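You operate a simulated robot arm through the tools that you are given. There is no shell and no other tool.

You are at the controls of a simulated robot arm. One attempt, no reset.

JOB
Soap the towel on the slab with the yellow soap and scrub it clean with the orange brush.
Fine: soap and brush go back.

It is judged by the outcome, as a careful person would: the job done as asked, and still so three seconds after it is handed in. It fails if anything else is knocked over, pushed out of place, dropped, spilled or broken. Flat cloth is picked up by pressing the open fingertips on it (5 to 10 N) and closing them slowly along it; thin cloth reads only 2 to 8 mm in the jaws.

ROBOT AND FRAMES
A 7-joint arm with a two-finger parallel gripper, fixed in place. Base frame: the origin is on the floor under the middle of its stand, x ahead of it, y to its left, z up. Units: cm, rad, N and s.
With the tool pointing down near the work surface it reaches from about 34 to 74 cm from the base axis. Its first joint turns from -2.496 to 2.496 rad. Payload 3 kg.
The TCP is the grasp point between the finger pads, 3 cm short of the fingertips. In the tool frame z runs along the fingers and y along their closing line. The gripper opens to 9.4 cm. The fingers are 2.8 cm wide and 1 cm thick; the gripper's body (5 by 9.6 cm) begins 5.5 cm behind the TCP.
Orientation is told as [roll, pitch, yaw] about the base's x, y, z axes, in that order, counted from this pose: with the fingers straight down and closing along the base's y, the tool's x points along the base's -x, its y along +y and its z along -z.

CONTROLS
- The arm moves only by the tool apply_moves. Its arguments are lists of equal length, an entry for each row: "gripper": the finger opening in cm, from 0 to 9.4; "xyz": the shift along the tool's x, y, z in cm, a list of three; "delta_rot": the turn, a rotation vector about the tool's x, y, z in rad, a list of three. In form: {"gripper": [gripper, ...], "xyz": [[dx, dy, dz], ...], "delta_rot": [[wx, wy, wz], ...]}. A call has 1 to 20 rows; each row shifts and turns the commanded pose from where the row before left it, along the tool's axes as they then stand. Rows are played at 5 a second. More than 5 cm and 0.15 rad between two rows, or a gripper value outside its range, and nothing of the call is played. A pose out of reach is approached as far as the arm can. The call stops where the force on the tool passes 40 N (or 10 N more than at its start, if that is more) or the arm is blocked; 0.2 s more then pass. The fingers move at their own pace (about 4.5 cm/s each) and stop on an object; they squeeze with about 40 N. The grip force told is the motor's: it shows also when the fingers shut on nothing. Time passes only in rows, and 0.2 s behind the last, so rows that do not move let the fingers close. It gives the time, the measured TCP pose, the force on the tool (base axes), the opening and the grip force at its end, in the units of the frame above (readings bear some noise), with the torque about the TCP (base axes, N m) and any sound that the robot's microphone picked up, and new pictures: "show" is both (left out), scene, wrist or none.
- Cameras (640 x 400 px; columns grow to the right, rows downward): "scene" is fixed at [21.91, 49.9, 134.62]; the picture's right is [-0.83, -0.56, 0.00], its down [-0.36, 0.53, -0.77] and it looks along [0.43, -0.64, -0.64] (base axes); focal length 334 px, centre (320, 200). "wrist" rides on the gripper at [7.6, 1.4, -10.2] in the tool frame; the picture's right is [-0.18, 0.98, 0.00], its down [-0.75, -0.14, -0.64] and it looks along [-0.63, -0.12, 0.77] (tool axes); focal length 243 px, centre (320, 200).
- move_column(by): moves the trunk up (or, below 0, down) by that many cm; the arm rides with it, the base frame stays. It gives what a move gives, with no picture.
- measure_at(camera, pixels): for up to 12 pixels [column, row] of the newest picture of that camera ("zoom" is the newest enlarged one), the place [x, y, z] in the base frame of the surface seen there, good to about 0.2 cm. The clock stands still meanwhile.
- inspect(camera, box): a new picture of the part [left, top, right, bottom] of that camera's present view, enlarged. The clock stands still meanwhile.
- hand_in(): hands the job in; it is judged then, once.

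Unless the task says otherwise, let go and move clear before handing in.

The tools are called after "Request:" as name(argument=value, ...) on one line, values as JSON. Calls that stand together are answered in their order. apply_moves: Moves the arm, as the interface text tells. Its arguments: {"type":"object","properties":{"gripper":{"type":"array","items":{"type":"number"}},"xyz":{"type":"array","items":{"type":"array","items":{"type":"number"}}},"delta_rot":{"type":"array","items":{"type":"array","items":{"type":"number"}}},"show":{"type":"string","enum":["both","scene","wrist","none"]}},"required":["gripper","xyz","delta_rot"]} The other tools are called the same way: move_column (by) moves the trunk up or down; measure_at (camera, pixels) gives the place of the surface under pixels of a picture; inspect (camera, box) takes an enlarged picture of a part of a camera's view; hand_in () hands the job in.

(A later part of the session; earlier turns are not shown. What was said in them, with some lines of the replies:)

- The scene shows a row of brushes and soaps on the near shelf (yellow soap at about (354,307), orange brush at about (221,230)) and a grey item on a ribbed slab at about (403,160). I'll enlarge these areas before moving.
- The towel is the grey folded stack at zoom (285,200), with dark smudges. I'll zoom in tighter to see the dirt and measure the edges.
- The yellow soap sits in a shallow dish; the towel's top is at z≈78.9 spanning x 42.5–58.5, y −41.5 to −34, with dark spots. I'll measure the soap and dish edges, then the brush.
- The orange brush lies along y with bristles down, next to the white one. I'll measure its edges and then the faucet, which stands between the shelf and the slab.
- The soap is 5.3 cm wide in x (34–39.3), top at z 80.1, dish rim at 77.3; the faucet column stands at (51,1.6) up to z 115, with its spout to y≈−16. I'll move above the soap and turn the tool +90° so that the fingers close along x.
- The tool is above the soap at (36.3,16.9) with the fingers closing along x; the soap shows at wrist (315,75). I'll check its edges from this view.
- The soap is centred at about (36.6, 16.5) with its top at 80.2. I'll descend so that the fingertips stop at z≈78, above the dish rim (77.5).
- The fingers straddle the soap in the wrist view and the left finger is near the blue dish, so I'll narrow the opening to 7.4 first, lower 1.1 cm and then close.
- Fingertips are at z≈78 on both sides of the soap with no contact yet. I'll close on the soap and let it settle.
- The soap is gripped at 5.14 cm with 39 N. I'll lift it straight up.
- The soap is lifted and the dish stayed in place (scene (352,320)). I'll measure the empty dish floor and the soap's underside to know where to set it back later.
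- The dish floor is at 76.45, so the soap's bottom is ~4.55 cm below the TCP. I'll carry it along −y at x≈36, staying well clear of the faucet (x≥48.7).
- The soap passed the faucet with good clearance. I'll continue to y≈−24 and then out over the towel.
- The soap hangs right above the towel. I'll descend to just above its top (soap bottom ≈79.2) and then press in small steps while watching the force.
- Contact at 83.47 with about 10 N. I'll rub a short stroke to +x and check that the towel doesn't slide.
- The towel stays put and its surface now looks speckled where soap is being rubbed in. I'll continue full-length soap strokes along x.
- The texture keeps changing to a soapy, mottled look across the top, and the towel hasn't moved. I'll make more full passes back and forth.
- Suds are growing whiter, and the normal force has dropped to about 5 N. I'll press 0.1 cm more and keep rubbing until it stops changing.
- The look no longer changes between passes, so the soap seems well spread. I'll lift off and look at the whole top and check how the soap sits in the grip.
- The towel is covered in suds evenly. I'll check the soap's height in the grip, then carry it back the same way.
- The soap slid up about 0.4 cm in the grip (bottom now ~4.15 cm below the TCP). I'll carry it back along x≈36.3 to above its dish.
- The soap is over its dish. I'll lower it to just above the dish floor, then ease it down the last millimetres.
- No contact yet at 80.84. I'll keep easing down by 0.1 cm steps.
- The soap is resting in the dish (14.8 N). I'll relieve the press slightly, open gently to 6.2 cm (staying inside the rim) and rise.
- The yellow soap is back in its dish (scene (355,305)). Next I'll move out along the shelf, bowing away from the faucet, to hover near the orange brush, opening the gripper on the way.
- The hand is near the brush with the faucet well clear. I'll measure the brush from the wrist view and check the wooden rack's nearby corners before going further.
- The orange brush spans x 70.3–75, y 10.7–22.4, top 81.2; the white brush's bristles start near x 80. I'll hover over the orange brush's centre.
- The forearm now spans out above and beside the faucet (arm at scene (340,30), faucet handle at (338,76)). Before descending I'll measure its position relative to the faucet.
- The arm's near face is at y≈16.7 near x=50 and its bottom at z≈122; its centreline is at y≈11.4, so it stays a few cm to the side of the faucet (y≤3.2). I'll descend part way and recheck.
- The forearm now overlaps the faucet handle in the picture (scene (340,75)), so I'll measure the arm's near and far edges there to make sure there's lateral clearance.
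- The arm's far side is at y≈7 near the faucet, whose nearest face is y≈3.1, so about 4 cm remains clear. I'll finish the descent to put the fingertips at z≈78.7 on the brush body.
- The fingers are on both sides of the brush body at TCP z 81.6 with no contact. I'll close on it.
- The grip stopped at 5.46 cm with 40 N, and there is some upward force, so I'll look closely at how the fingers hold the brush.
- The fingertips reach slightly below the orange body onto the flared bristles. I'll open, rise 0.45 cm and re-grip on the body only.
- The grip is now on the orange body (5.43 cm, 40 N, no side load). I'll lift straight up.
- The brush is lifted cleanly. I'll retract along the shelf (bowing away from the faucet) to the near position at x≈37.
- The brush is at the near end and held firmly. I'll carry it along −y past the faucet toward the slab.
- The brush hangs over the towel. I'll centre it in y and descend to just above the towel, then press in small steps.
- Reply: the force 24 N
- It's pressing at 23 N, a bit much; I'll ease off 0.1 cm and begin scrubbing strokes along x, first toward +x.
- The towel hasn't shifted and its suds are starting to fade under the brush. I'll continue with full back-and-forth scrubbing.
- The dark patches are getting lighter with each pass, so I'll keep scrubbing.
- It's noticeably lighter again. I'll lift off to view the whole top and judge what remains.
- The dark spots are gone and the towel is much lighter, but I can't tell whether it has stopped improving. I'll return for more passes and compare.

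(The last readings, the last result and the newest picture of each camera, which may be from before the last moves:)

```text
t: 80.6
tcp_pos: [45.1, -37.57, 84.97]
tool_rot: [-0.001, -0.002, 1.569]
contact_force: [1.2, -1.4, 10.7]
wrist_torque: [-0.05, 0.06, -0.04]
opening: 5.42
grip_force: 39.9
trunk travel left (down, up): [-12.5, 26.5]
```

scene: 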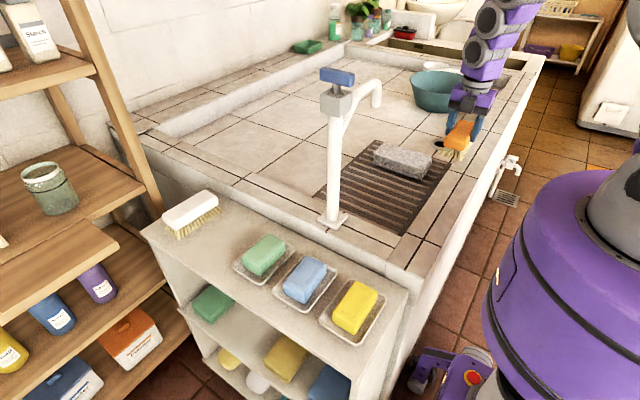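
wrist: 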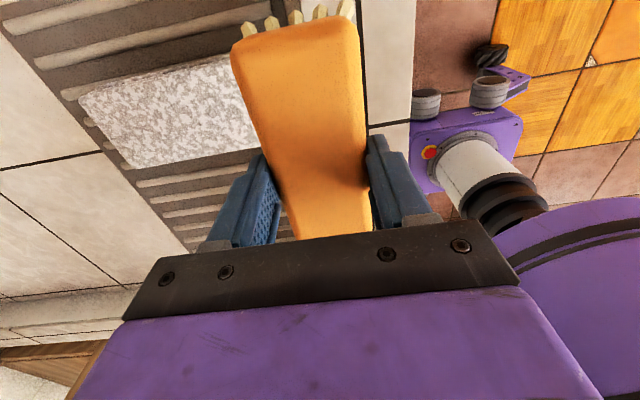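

Contact again at about 12 N. I'll run four more full passes with the brush.

Request:
apply_moves(gripper=[3.5, 3.5, 3.5, 3.5, 3.5, 3.5, 3.5, 3.5, 3.5, 3.5, 3.5, 3.5, 3.5, 3.5, 3.5, 3.5, 3.5, 3.5, 3.5, 3.5], xyz=[[0, -1.1, 0], [0, -1.1, 0], [0, -1.1, 0], [0, -1.1, 0], [0, -1.1, 0], [0, -1.1, 0], [0, -1.1, 0], [0, -1.1, 0], [0, -1.1, 0], [0, -1.1, 0], [0, 1.1, 0], [0, 1.1, 0], [0, 1.1, 0], [0, 1.1, 0], [0, 1.1, 0], [0, 1.1, 0], [0, 1.1, 0], [0, 1.1, 0], [0, 1.1, 0], [0, 1.1, 0]], delta_rot=[[0, 0, 0], [0, 0, 0], [0, 0, 0], [0, 0, 0], [0, 0, 0], [0, 0, 0], [0, 0, 0], [0, 0, 0], [0, 0, 0], [0, 0, 0], [0, 0, 0], [0, 0, 0], [0, 0, 0], [0, 0, 0], [0, 0, 0], [0, 0, 0], [0, 0, 0], [0, 0, 0], [0, 0, 0], [0, 0, 0]], show="none")

Request:
apply_moves(gripper=[3.5, 3.5, 3.5, 3.5, 3.5, 3.5, 3.5, 3.5, 3.5, 3.5, 3.5, 3.5, 3.5, 3.5, 3.5, 3.5, 3.5, 3.5, 3.5, 3.5], xyz=[[0, -1.1, 0], [0, -1.1, 0], [0, -1.1, 0], [0, -1.1, 0], [0, -1.1, 0], [0, -1.1, 0], [0, -1.1, 0], [0, -1.1, 0], [0, -1.1, 0], [0, -1.1, 0], [0, 1.1, 0], [0, 1.1, 0], [0, 1.1, 0], [0, 1.1, 0], [0, 1.1, 0], [0, 1.1, 0], [0, 1.1, 0], [0, 1.1, 0], [0, 1.1, 0], [0, 1.1, 0]], delta_rot=[[0, 0, 0], [0, 0, 0], [0, 0, 0], [0, 0, 0], [0, 0, 0], [0, 0, 0], [0, 0, 0], [0, 0, 0], [0, 0, 0], [0, 0, 0], [0, 0, 0], [0, 0, 0], [0, 0, 0], [0, 0, 0], [0, 0, 0], [0, 0, 0], [0, 0, 0], [0, 0, 0], [0, 0, 0], [0, 0, 0]], show="none")

Request:
apply_moves(gripper=[3.5, 3.5, 3.5, 3.5, 3.5], xyz=[[0, 0, -1], [0, 0, -2], [0, 2, -3], [0, 4, -2], [0, 3, 0]], delta_rot=[[0, 0, 0], [0, 0, 0], [0, 0, 0], [0, 0, 0], [0, 0, 0]])

Request:
inspect(camera="scene", box=[360, 130, 440, 190])

```text
t: 84.8
tcp_pos: [45.05, -37.51, 84.94]
tool_rot: [-0.001, -0.002, 1.57]
contact_force: [4.8, 1.2, 19.6]
wrist_torque: [0.04, -0.41, -0.01]
opening: 5.38
grip_force: 40.0
trunk travel left (down, up): [-12.5, 26.5]
```

```text
t: 89.0
tcp_pos: [45.17, -37.51, 85.0]
tool_rot: [0.0, -0.002, 1.57]
contact_force: [3.1, 1.0, 13.4]
wrist_torque: [0.08, -0.28, -0.03]
opening: 5.41
grip_force: 39.8
trunk travel left (down, up): [-12.5, 26.5]
```

```text
t: 90.2
tcp_pos: [36.09, -37.62, 92.82]
tool_rot: [-0.001, -0.001, 1.571]
contact_force: [-0.2, 0.3, -0.9]
wrist_torque: [0.01, 0.01, -0.02]
opening: 5.43
grip_force: 40.0
trunk travel left (down, up): [-12.5, 26.5]
```

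scene: 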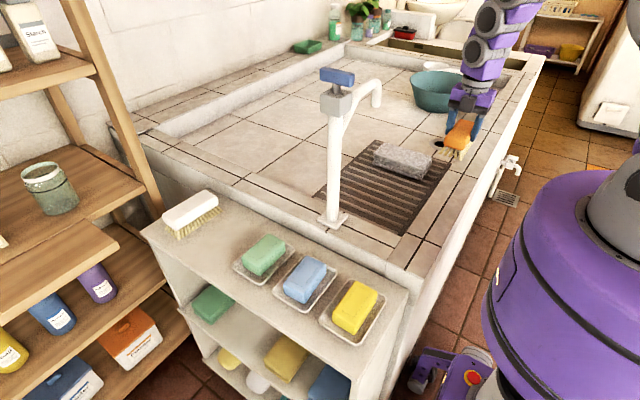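
wrist: 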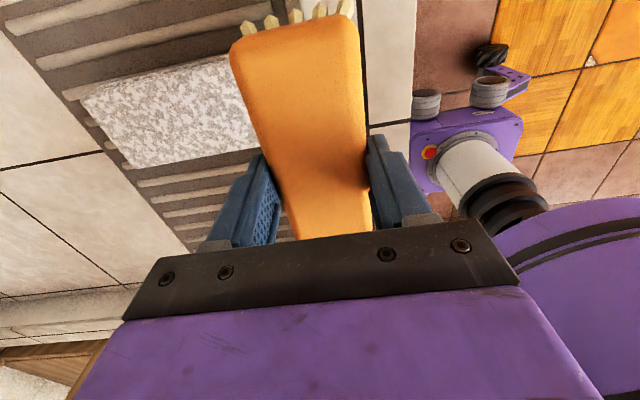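

```text
6.67 times, centred on (400, 160) of scene
```

zoom: 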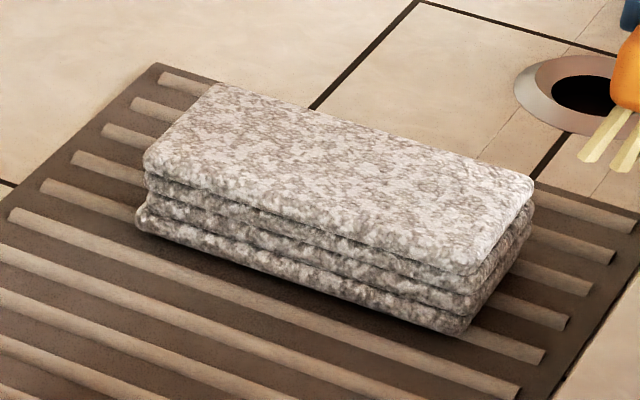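

The towel looks evenly pale now with no dark spots, only slight change from before. I'll do one last set of passes to confirm that it has levelled off.

Request:
apply_moves(gripper=[3.5, 3.5, 3.5, 3.5, 3.5, 3.5, 3.5], xyz=[[0, -3, 0], [0, -4, 1.5], [0, -2, 3], [0, 0, 2.5], [0, 0, 0.7], [0, 0, 0.35], [0, 0, 0]], delta_rot=[[0, 0, 0], [0, 0, 0], [0, 0, 0], [0, 0, 0], [0, 0, 0], [0, 0, 0], [0, 0, 0]], show="none")

Request:
apply_moves(gripper=[3.5, 3.5, 3.5, 3.5, 3.5, 3.5, 3.5, 3.5, 3.5, 3.5, 3.5, 3.5, 3.5, 3.5, 3.5, 3.5, 3.5, 3.5, 3.5, 3.5], xyz=[[0, -1.1, 0], [0, -1.1, 0], [0, -1.1, 0], [0, -1.1, 0], [0, -1.1, 0], [0, -1.1, 0], [0, -1.1, 0], [0, -1.1, 0], [0, -1.1, 0], [0, -1.1, 0], [0, 1.1, 0], [0, 1.1, 0], [0, 1.1, 0], [0, 1.1, 0], [0, 1.1, 0], [0, 1.1, 0], [0, 1.1, 0], [0, 1.1, 0], [0, 1.1, 0], [0, 1.1, 0]], delta_rot=[[0, 0, 0], [0, 0, 0], [0, 0, 0], [0, 0, 0], [0, 0, 0], [0, 0, 0], [0, 0, 0], [0, 0, 0], [0, 0, 0], [0, 0, 0], [0, 0, 0], [0, 0, 0], [0, 0, 0], [0, 0, 0], [0, 0, 0], [0, 0, 0], [0, 0, 0], [0, 0, 0], [0, 0, 0], [0, 0, 0]], show="none")

Request:
apply_moves(gripper=[3.5, 3.5, 3.5, 3.5, 3.5, 3.5, 3.5, 3.5, 3.5, 3.5, 3.5, 3.5, 3.5, 3.5, 3.5, 3.5, 3.5, 3.5, 3.5, 3.5], xyz=[[0, -1.1, 0], [0, -1.1, 0], [0, -1.1, 0], [0, -1.1, 0], [0, -1.1, 0], [0, -1.1, 0], [0, -1.1, 0], [0, -1.1, 0], [0, -1.1, 0], [0, -1.1, 0], [0, 1.1, 0], [0, 1.1, 0], [0, 1.1, 0], [0, 1.1, 0], [0, 1.1, 0], [0, 1.1, 0], [0, 1.1, 0], [0, 1.1, 0], [0, 1.1, 0], [0, 1.1, 0]], delta_rot=[[0, 0, 0], [0, 0, 0], [0, 0, 0], [0, 0, 0], [0, 0, 0], [0, 0, 0], [0, 0, 0], [0, 0, 0], [0, 0, 0], [0, 0, 0], [0, 0, 0], [0, 0, 0], [0, 0, 0], [0, 0, 0], [0, 0, 0], [0, 0, 0], [0, 0, 0], [0, 0, 0], [0, 0, 0], [0, 0, 0]], show="none")

Request:
apply_moves(gripper=[3.5, 3.5, 3.5, 3.5, 3.5], xyz=[[0, 0, -1], [0, 0, -2], [0, 2, -3], [0, 4, -2], [0, 3, 0]], delta_rot=[[0, 0, 0], [0, 0, 0], [0, 0, 0], [0, 0, 0], [0, 0, 0]])

Request:
inspect(camera="scene", box=[360, 130, 440, 190])

```text
t: 91.8
tcp_pos: [45.07, -37.54, 84.99]
tool_rot: [-0.002, -0.002, 1.57]
contact_force: [0.7, -0.7, 11.9]
wrist_torque: [0.05, 0.0, -0.02]
opening: 5.4
grip_force: 39.9
trunk travel left (down, up): [-12.5, 26.5]
```

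```text
t: 96.0
tcp_pos: [45.0, -37.68, 84.82]
tool_rot: [0.0, -0.003, 1.568]
contact_force: [3.5, 0.9, 12.2]
wrist_torque: [-0.01, -0.27, -0.07]
opening: 5.39
grip_force: 40.2
trunk travel left (down, up): [-12.5, 26.5]
```

```text
t: 100.2
tcp_pos: [45.12, -37.65, 84.95]
tool_rot: [-0.001, -0.002, 1.569]
contact_force: [2.5, 1.0, 10.8]
wrist_torque: [0.16, -0.15, -0.01]
opening: 5.41
grip_force: 39.8
trunk travel left (down, up): [-12.5, 26.5]
```

```text
t: 101.4
tcp_pos: [36.03, -37.56, 92.78]
tool_rot: [-0.001, -0.002, 1.57]
contact_force: [0.1, 0.1, -1.4]
wrist_torque: [-0.02, -0.01, 0.01]
opening: 5.39
grip_force: 39.5
trunk travel left (down, up): [-12.5, 26.5]
```

scene: 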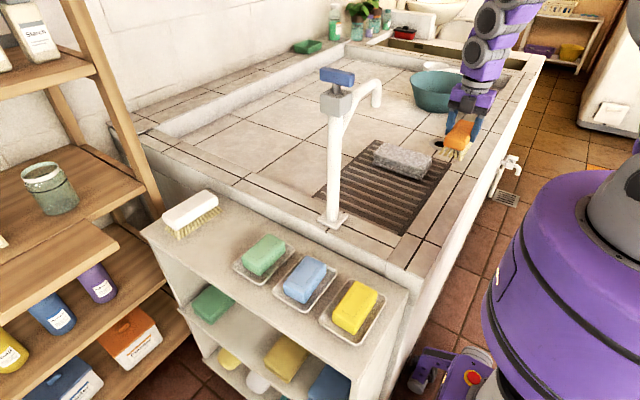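
wrist: 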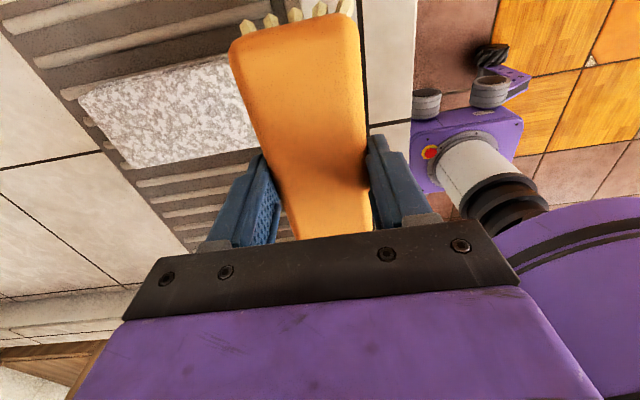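

```text
6.67 times, centred on (400, 160) of scene
```

zoom: 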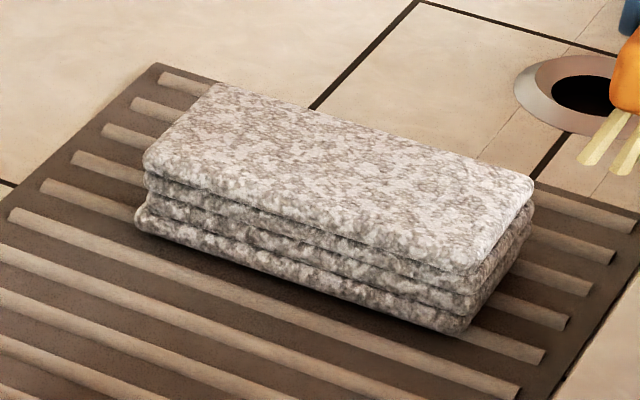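

The pattern is identical to the previous check (no dark spots, towel edges at the same pixels), so scrubbing has levelled off. I'll carry the brush back along x≈36 to the shelf.

Request:
apply_moves(gripper=[3.5, 3.5, 3.5, 3.5, 3.5, 3.5, 3.5, 3.5, 3.5, 3.5, 3.5, 3.5, 3.5, 3.5, 3.5, 3.5, 3.5, 3.5, 3.5, 3.5], xyz=[[-2.7, 0, -0.15], [-2.7, 0, -0.15], [-2.7, 0, -0.15], [-2.7, 0, -0.15], [-2.7, 0, -0.15], [-2.7, 0, -0.15], [-2.7, 0, -0.15], [-2.7, 0, -0.15], [-2.7, 0, -0.15], [-2.7, 0, -0.15], [-2.7, 0, -0.15], [-2.7, 0, -0.15], [-2.7, 0, -0.15], [-2.7, 0, -0.15], [-2.7, 0, -0.15], [-2.7, 0, -0.15], [-2.7, 0, 0], [-2.7, 0, 0], [-2.7, -0.1, 0], [-2.7, -0.2, 0]], delta_rot=[[0, 0, 0], [0, 0, 0], [0, 0, 0], [0, 0, 0], [0, 0, 0], [0, 0, 0], [0, 0, 0], [0, 0, 0], [0, 0, 0], [0, 0, 0], [0, 0, 0], [0, 0, 0], [0, 0, 0], [0, 0, 0], [0, 0, 0], [0, 0, 0], [0, 0, 0], [0, 0, 0], [0, 0, 0], [0, 0, 0]])

```text
t: 105.6
tcp_pos: [36.36, 16.7, 95.33]
tool_rot: [-0.001, 0.003, 1.569]
contact_force: [0.5, -0.5, -0.9]
wrist_torque: [-0.01, -0.01, 0.01]
opening: 5.41
grip_force: 40.0
trunk travel left (down, up): [-12.5, 26.5]
```

scene: 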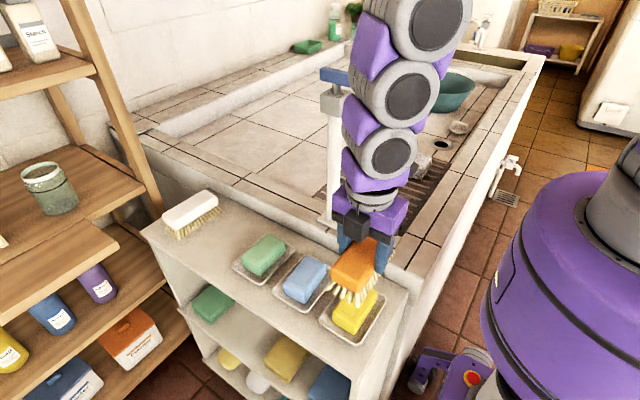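
wrist: 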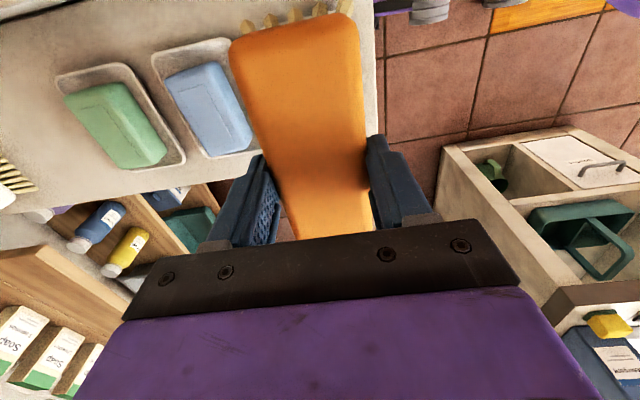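

The brush is back over the near end of the shelf. I'll extend along the shelf with the same bow around the faucet to above its original place.

Request:
apply_moves(gripper=[3.5, 3.5, 3.5, 3.5, 3.5, 3.5, 3.5, 3.5, 3.5, 3.5, 3.5, 3.5, 3.5, 3.5], xyz=[[-1.08, -2.91, -0.42], [-1.08, -2.91, -0.42], [-1.08, -2.91, -0.42], [-1.08, -2.91, -0.42], [0.2, -2.8, 0], [0.2, -2.8, 0], [0.2, -2.8, 0], [0.2, -2.8, 0], [0.2, -2.8, 0], [0.85, -2.64, 0.75], [0.85, -2.64, 0.75], [0.85, -2.64, 0.75], [0.85, -2.64, 0.75], [0, 0, 0]], delta_rot=[[0, 0, 0], [0, 0, 0], [0, 0, 0], [0, 0, 0], [0, 0, 0], [0, 0, 0], [0, 0, 0], [0, 0, 0], [0, 0, 0], [0, 0, 0], [0, 0, 0], [0, 0, 0], [0, 0, 0], [0, 0, 0]])

```text
t: 108.6
tcp_pos: [72.64, 16.37, 94.13]
tool_rot: [0.0, 0.002, 1.57]
contact_force: [-0.5, -0.4, -1.2]
wrist_torque: [0.04, 0.02, 0.02]
opening: 5.42
grip_force: 40.1
trunk travel left (down, up): [-12.5, 26.5]
```

scene: 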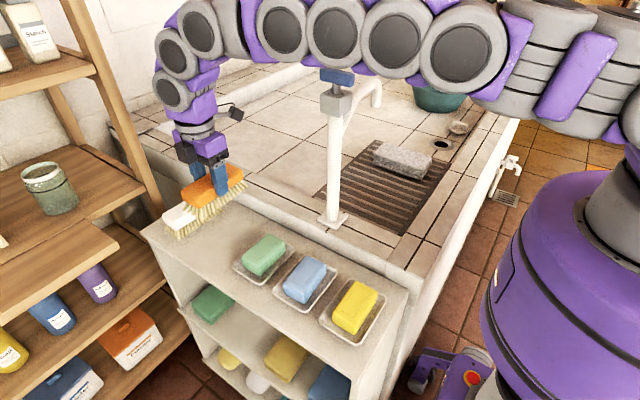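
wrist: 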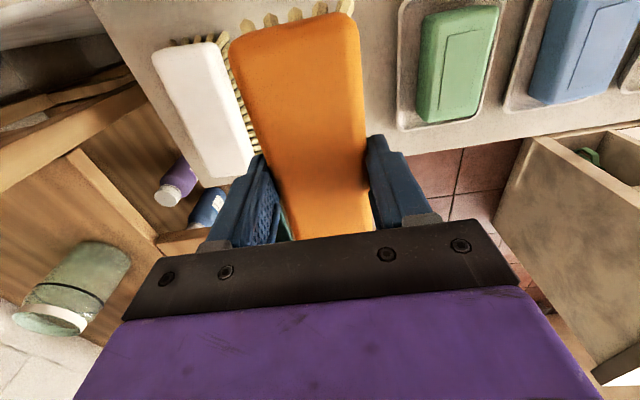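

I'm above the brush's place. I'll measure how the brush sits in the grip before lowering.

Request:
measure_at(camera="wrist", pixels=[[245, 60], [340, 40], [290, 100], [320, 180], [300, 220], [350, 150], [265, 120], [290, 40]])

Request:
measure_at(camera="scene", pixels=[[196, 205], [235, 172], [205, 190], [200, 222], [242, 190], [180, 215]])

Request:
inspect(camera="scene", box=[150, 120, 270, 250])

```text
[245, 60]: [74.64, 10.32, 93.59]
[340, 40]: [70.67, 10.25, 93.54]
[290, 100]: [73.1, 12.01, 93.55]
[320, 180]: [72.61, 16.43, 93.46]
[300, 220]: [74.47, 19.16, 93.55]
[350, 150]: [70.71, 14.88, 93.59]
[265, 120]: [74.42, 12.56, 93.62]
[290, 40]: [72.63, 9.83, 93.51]
```

```text
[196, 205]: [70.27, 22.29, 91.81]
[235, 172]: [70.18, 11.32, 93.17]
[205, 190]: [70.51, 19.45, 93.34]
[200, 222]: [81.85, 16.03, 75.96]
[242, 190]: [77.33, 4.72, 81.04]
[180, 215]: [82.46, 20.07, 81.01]
```

```text
3.08 times, centred on (210, 185) of scene
```

zoom: 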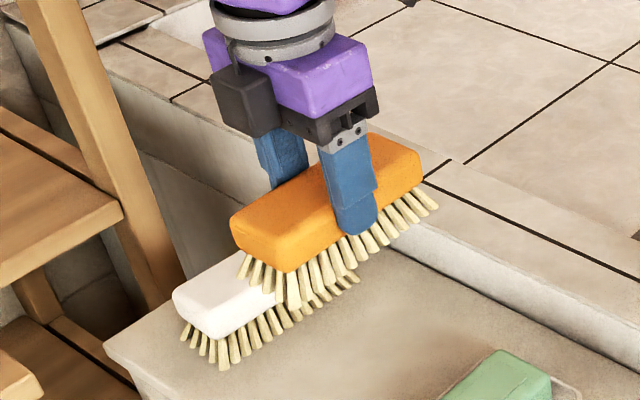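

The brush sits level, 0.3 cm higher in the grip than at pickup (bottom ~5.85 below the TCP). I'll lower it to just above the shelf.

Request:
apply_moves(gripper=[3.5, 3.5, 3.5, 3.5, 3.5, 3.5, 3.5], xyz=[[-0.3, 0.1, 2.5], [0, 0, 2.5], [0, 0, 2.5], [0, 0, 2.2], [0, 0, 1.5], [0, 0, 0.7], [0, 0, 0]], delta_rot=[[0, 0, 0], [0, 0, 0], [0, 0, 0], [0, 0, 0], [0, 0, 0], [0, 0, 0], [0, 0, 0]])

Request:
apply_moves(gripper=[3.5, 3.5], xyz=[[0, 0, 0.2], [0, 0, 0]], delta_rot=[[0, 0, 0], [0, 0, 0]], show="none")

```text
t: 110.2
tcp_pos: [72.55, 16.71, 81.97]
tool_rot: [-0.001, 0.001, 1.568]
contact_force: [-0.4, 0.0, -1.1]
wrist_torque: [-0.02, -0.01, 0.02]
opening: 5.43
grip_force: 40.1
trunk travel left (down, up): [-12.5, 26.5]
```

scene: 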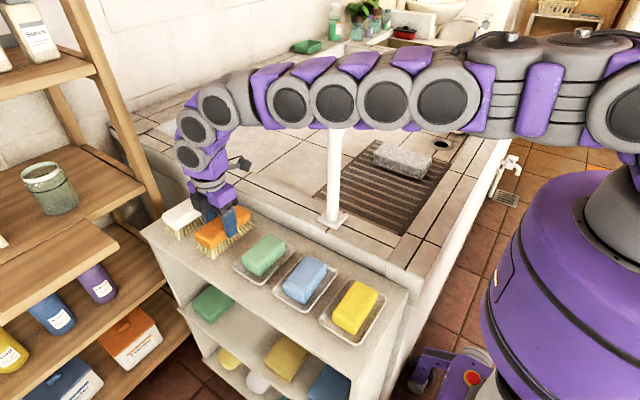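
wrist: 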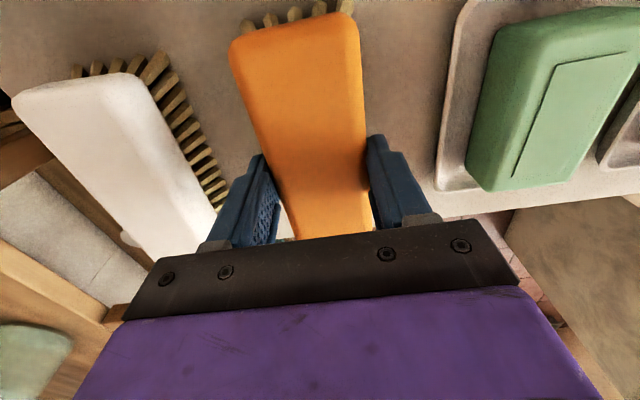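

```text
t: 110.8
tcp_pos: [72.52, 16.84, 81.87]
tool_rot: [0.0, 0.0, 1.569]
contact_force: [-0.3, -0.7, -0.4]
wrist_torque: [0.04, 0.03, 0.0]
opening: 5.4
grip_force: 39.8
trunk travel left (down, up): [-12.5, 26.5]
```

The bristles are about to touch (force still ~0 at 81.87). I'll ease down 0.1 cm more at a time.

Request:
apply_moves(gripper=[3.5, 3.5], xyz=[[0, 0, 0.1], [0, 0, 0]], delta_rot=[[0, 0, 0], [0, 0, 0]], show="none")

```text
t: 111.4
tcp_pos: [72.65, 16.78, 81.87]
tool_rot: [-0.001, 0.0, 1.569]
contact_force: [0.0, -0.3, -0.5]
wrist_torque: [0.04, 0.02, 0.01]
opening: 5.41
grip_force: 40.1
trunk travel left (down, up): [-12.5, 26.5]
```

Request:
apply_moves(gripper=[3.5, 3.5], xyz=[[0, 0, 0.1], [0, 0, 0]], delta_rot=[[0, 0, 0], [0, 0, 0]], show="none")

```text
t: 112.0
tcp_pos: [72.63, 16.67, 81.81]
tool_rot: [-0.002, -0.001, 1.569]
contact_force: [-0.4, -0.3, 4.2]
wrist_torque: [0.31, 0.26, 0.05]
opening: 5.43
grip_force: 40.2
trunk travel left (down, up): [-12.5, 26.5]
```

The brush rests on the shelf (about 5 N). I'll open the fingers and rise straight up.

Request:
apply_moves(gripper=[5.6, 6.2, 7.0, 7.4, 7.4], xyz=[[0, 0, 0], [0, 0, 0], [0, 0, 0], [0, 0, 0], [0, 0, 0]], delta_rot=[[0, 0, 0], [0, 0, 0], [0, 0, 0], [0, 0, 0], [0, 0, 0]], show="wrist")

Request:
apply_moves(gripper=[7.4, 7.4, 7.4, 7.4, 7.4, 7.4], xyz=[[0, 0, -1], [0, 0, -2], [0, 0, -3], [0, 0, -3], [0, 0, -3], [0, 0, -2]], delta_rot=[[0, 0, 0], [0, 0, 0], [0, 0, 0], [0, 0, 0], [0, 0, 0], [0, 0, 0]])

```text
t: 113.2
tcp_pos: [72.57, 16.77, 81.81]
tool_rot: [0.0, 0.0, 1.569]
contact_force: [0.8, -0.4, 0.3]
wrist_torque: [0.02, 0.02, -0.01]
opening: 7.39
grip_force: 0.1
trunk travel left (down, up): [-12.5, 26.5]
```

wrist: 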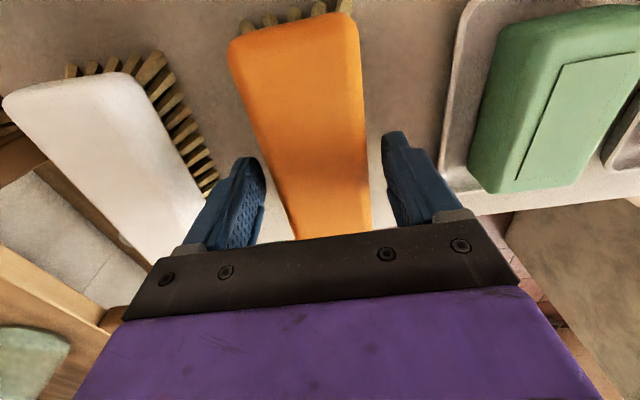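

```text
t: 114.6
tcp_pos: [72.47, 16.79, 95.78]
tool_rot: [0.001, 0.0, 1.568]
contact_force: [0.1, -1.0, -0.4]
wrist_torque: [-0.02, 0.02, 0.0]
opening: 7.42
grip_force: 0.0
trunk travel left (down, up): [-12.5, 26.5]
```

scene: 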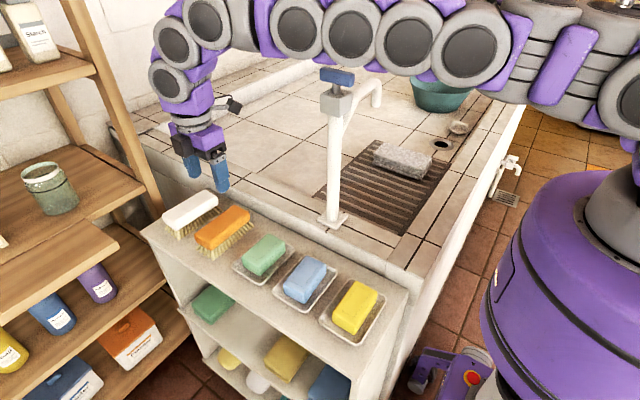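
wrist: 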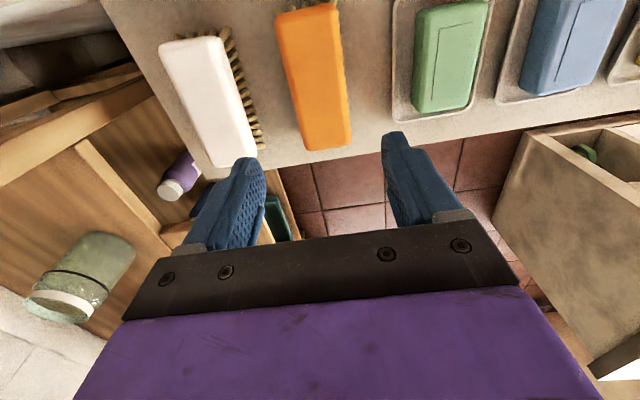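

The brush is back in place, standing on its bristles at scene (223,228). I'll retract to a clear position and check everything once more.

Request:
apply_moves(gripper=[7.4, 7.4, 7.4, 7.4, 7.4, 7.4, 7.4, 7.4, 7.4], xyz=[[-0.85, 2.63, -0.8], [-0.85, 2.63, -0.8], [-0.85, 2.63, -0.8], [-0.85, 2.63, -0.8], [-1.8, 1.8, -2], [-1.8, 1.8, -2], [-1.8, 1.8, -2], [-1.8, 1.8, -2], [0, 0, 0]], delta_rot=[[0, 0, 0], [0, 0, 0], [0, 0, 0], [0, 0, 0], [0, 0, 0], [0, 0, 0], [0, 0, 0], [0, 0, 0], [0, 0, 0]])

Request:
inspect(camera="scene", box=[140, 170, 420, 360])

Request:
inspect(camera="scene", box=[360, 130, 440, 190])

```text
t: 116.6
tcp_pos: [54.81, 27.41, 107.0]
tool_rot: [0.0, -0.002, 1.569]
contact_force: [-0.2, 1.2, 1.0]
wrist_torque: [-0.04, 0.02, 0.01]
opening: 7.42
grip_force: 0.0
trunk travel left (down, up): [-12.5, 26.5]
```

scene: 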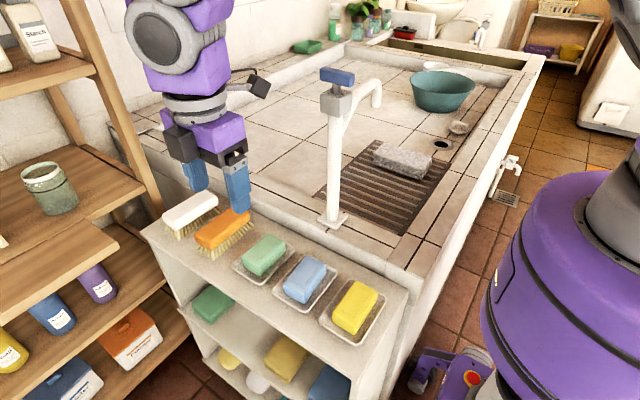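
wrist: 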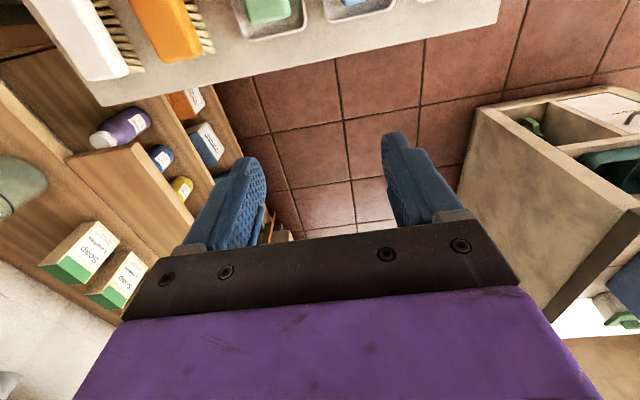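

```text
2.11 times, centred on (280, 265) of scene
```

zoom: 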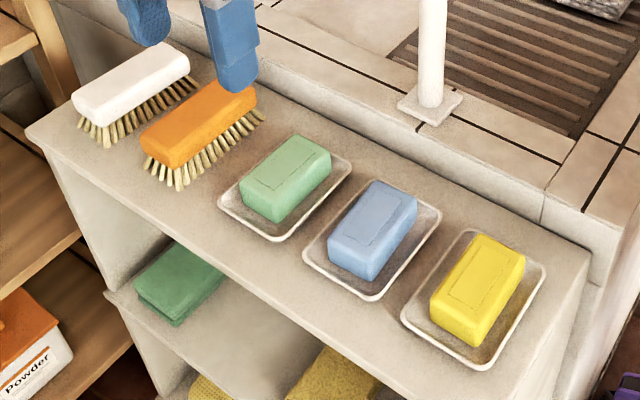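

```text
6.67 times, centred on (400, 160) of scene
```

zoom: 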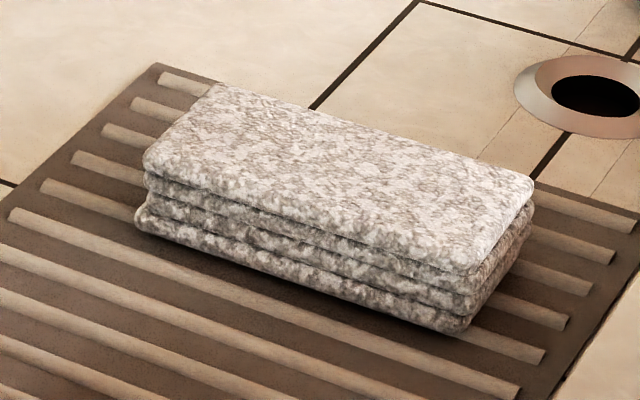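

The towel is evenly sudsy with no dark spots and hasn't moved. The yellow soap is in its dish, the orange brush is back on the shelf, nothing else has shifted and the arm is clear, so I'm handing in.

Request:
hand_in()

```text
The job is handed in.
```

I soaped the towel on the slab with the yellow soap and scrubbed it with the orange brush until it stopped changing. The dark spots on its top are gone. I handed the job in and have not seen a verdict.

- **Towel:** It stayed folded and did not shift. I worked on the top face only, and it is still covered in suds because I did not rinse it.
- **Soap and brush:** The soap is back in its dish. The brush is back on the shelf in its old spot, standing on its bristles.
- **Surroundings:** Nothing else was knocked over or moved in the final pictures. The arm was clear, with the gripper empty, when I handed in.
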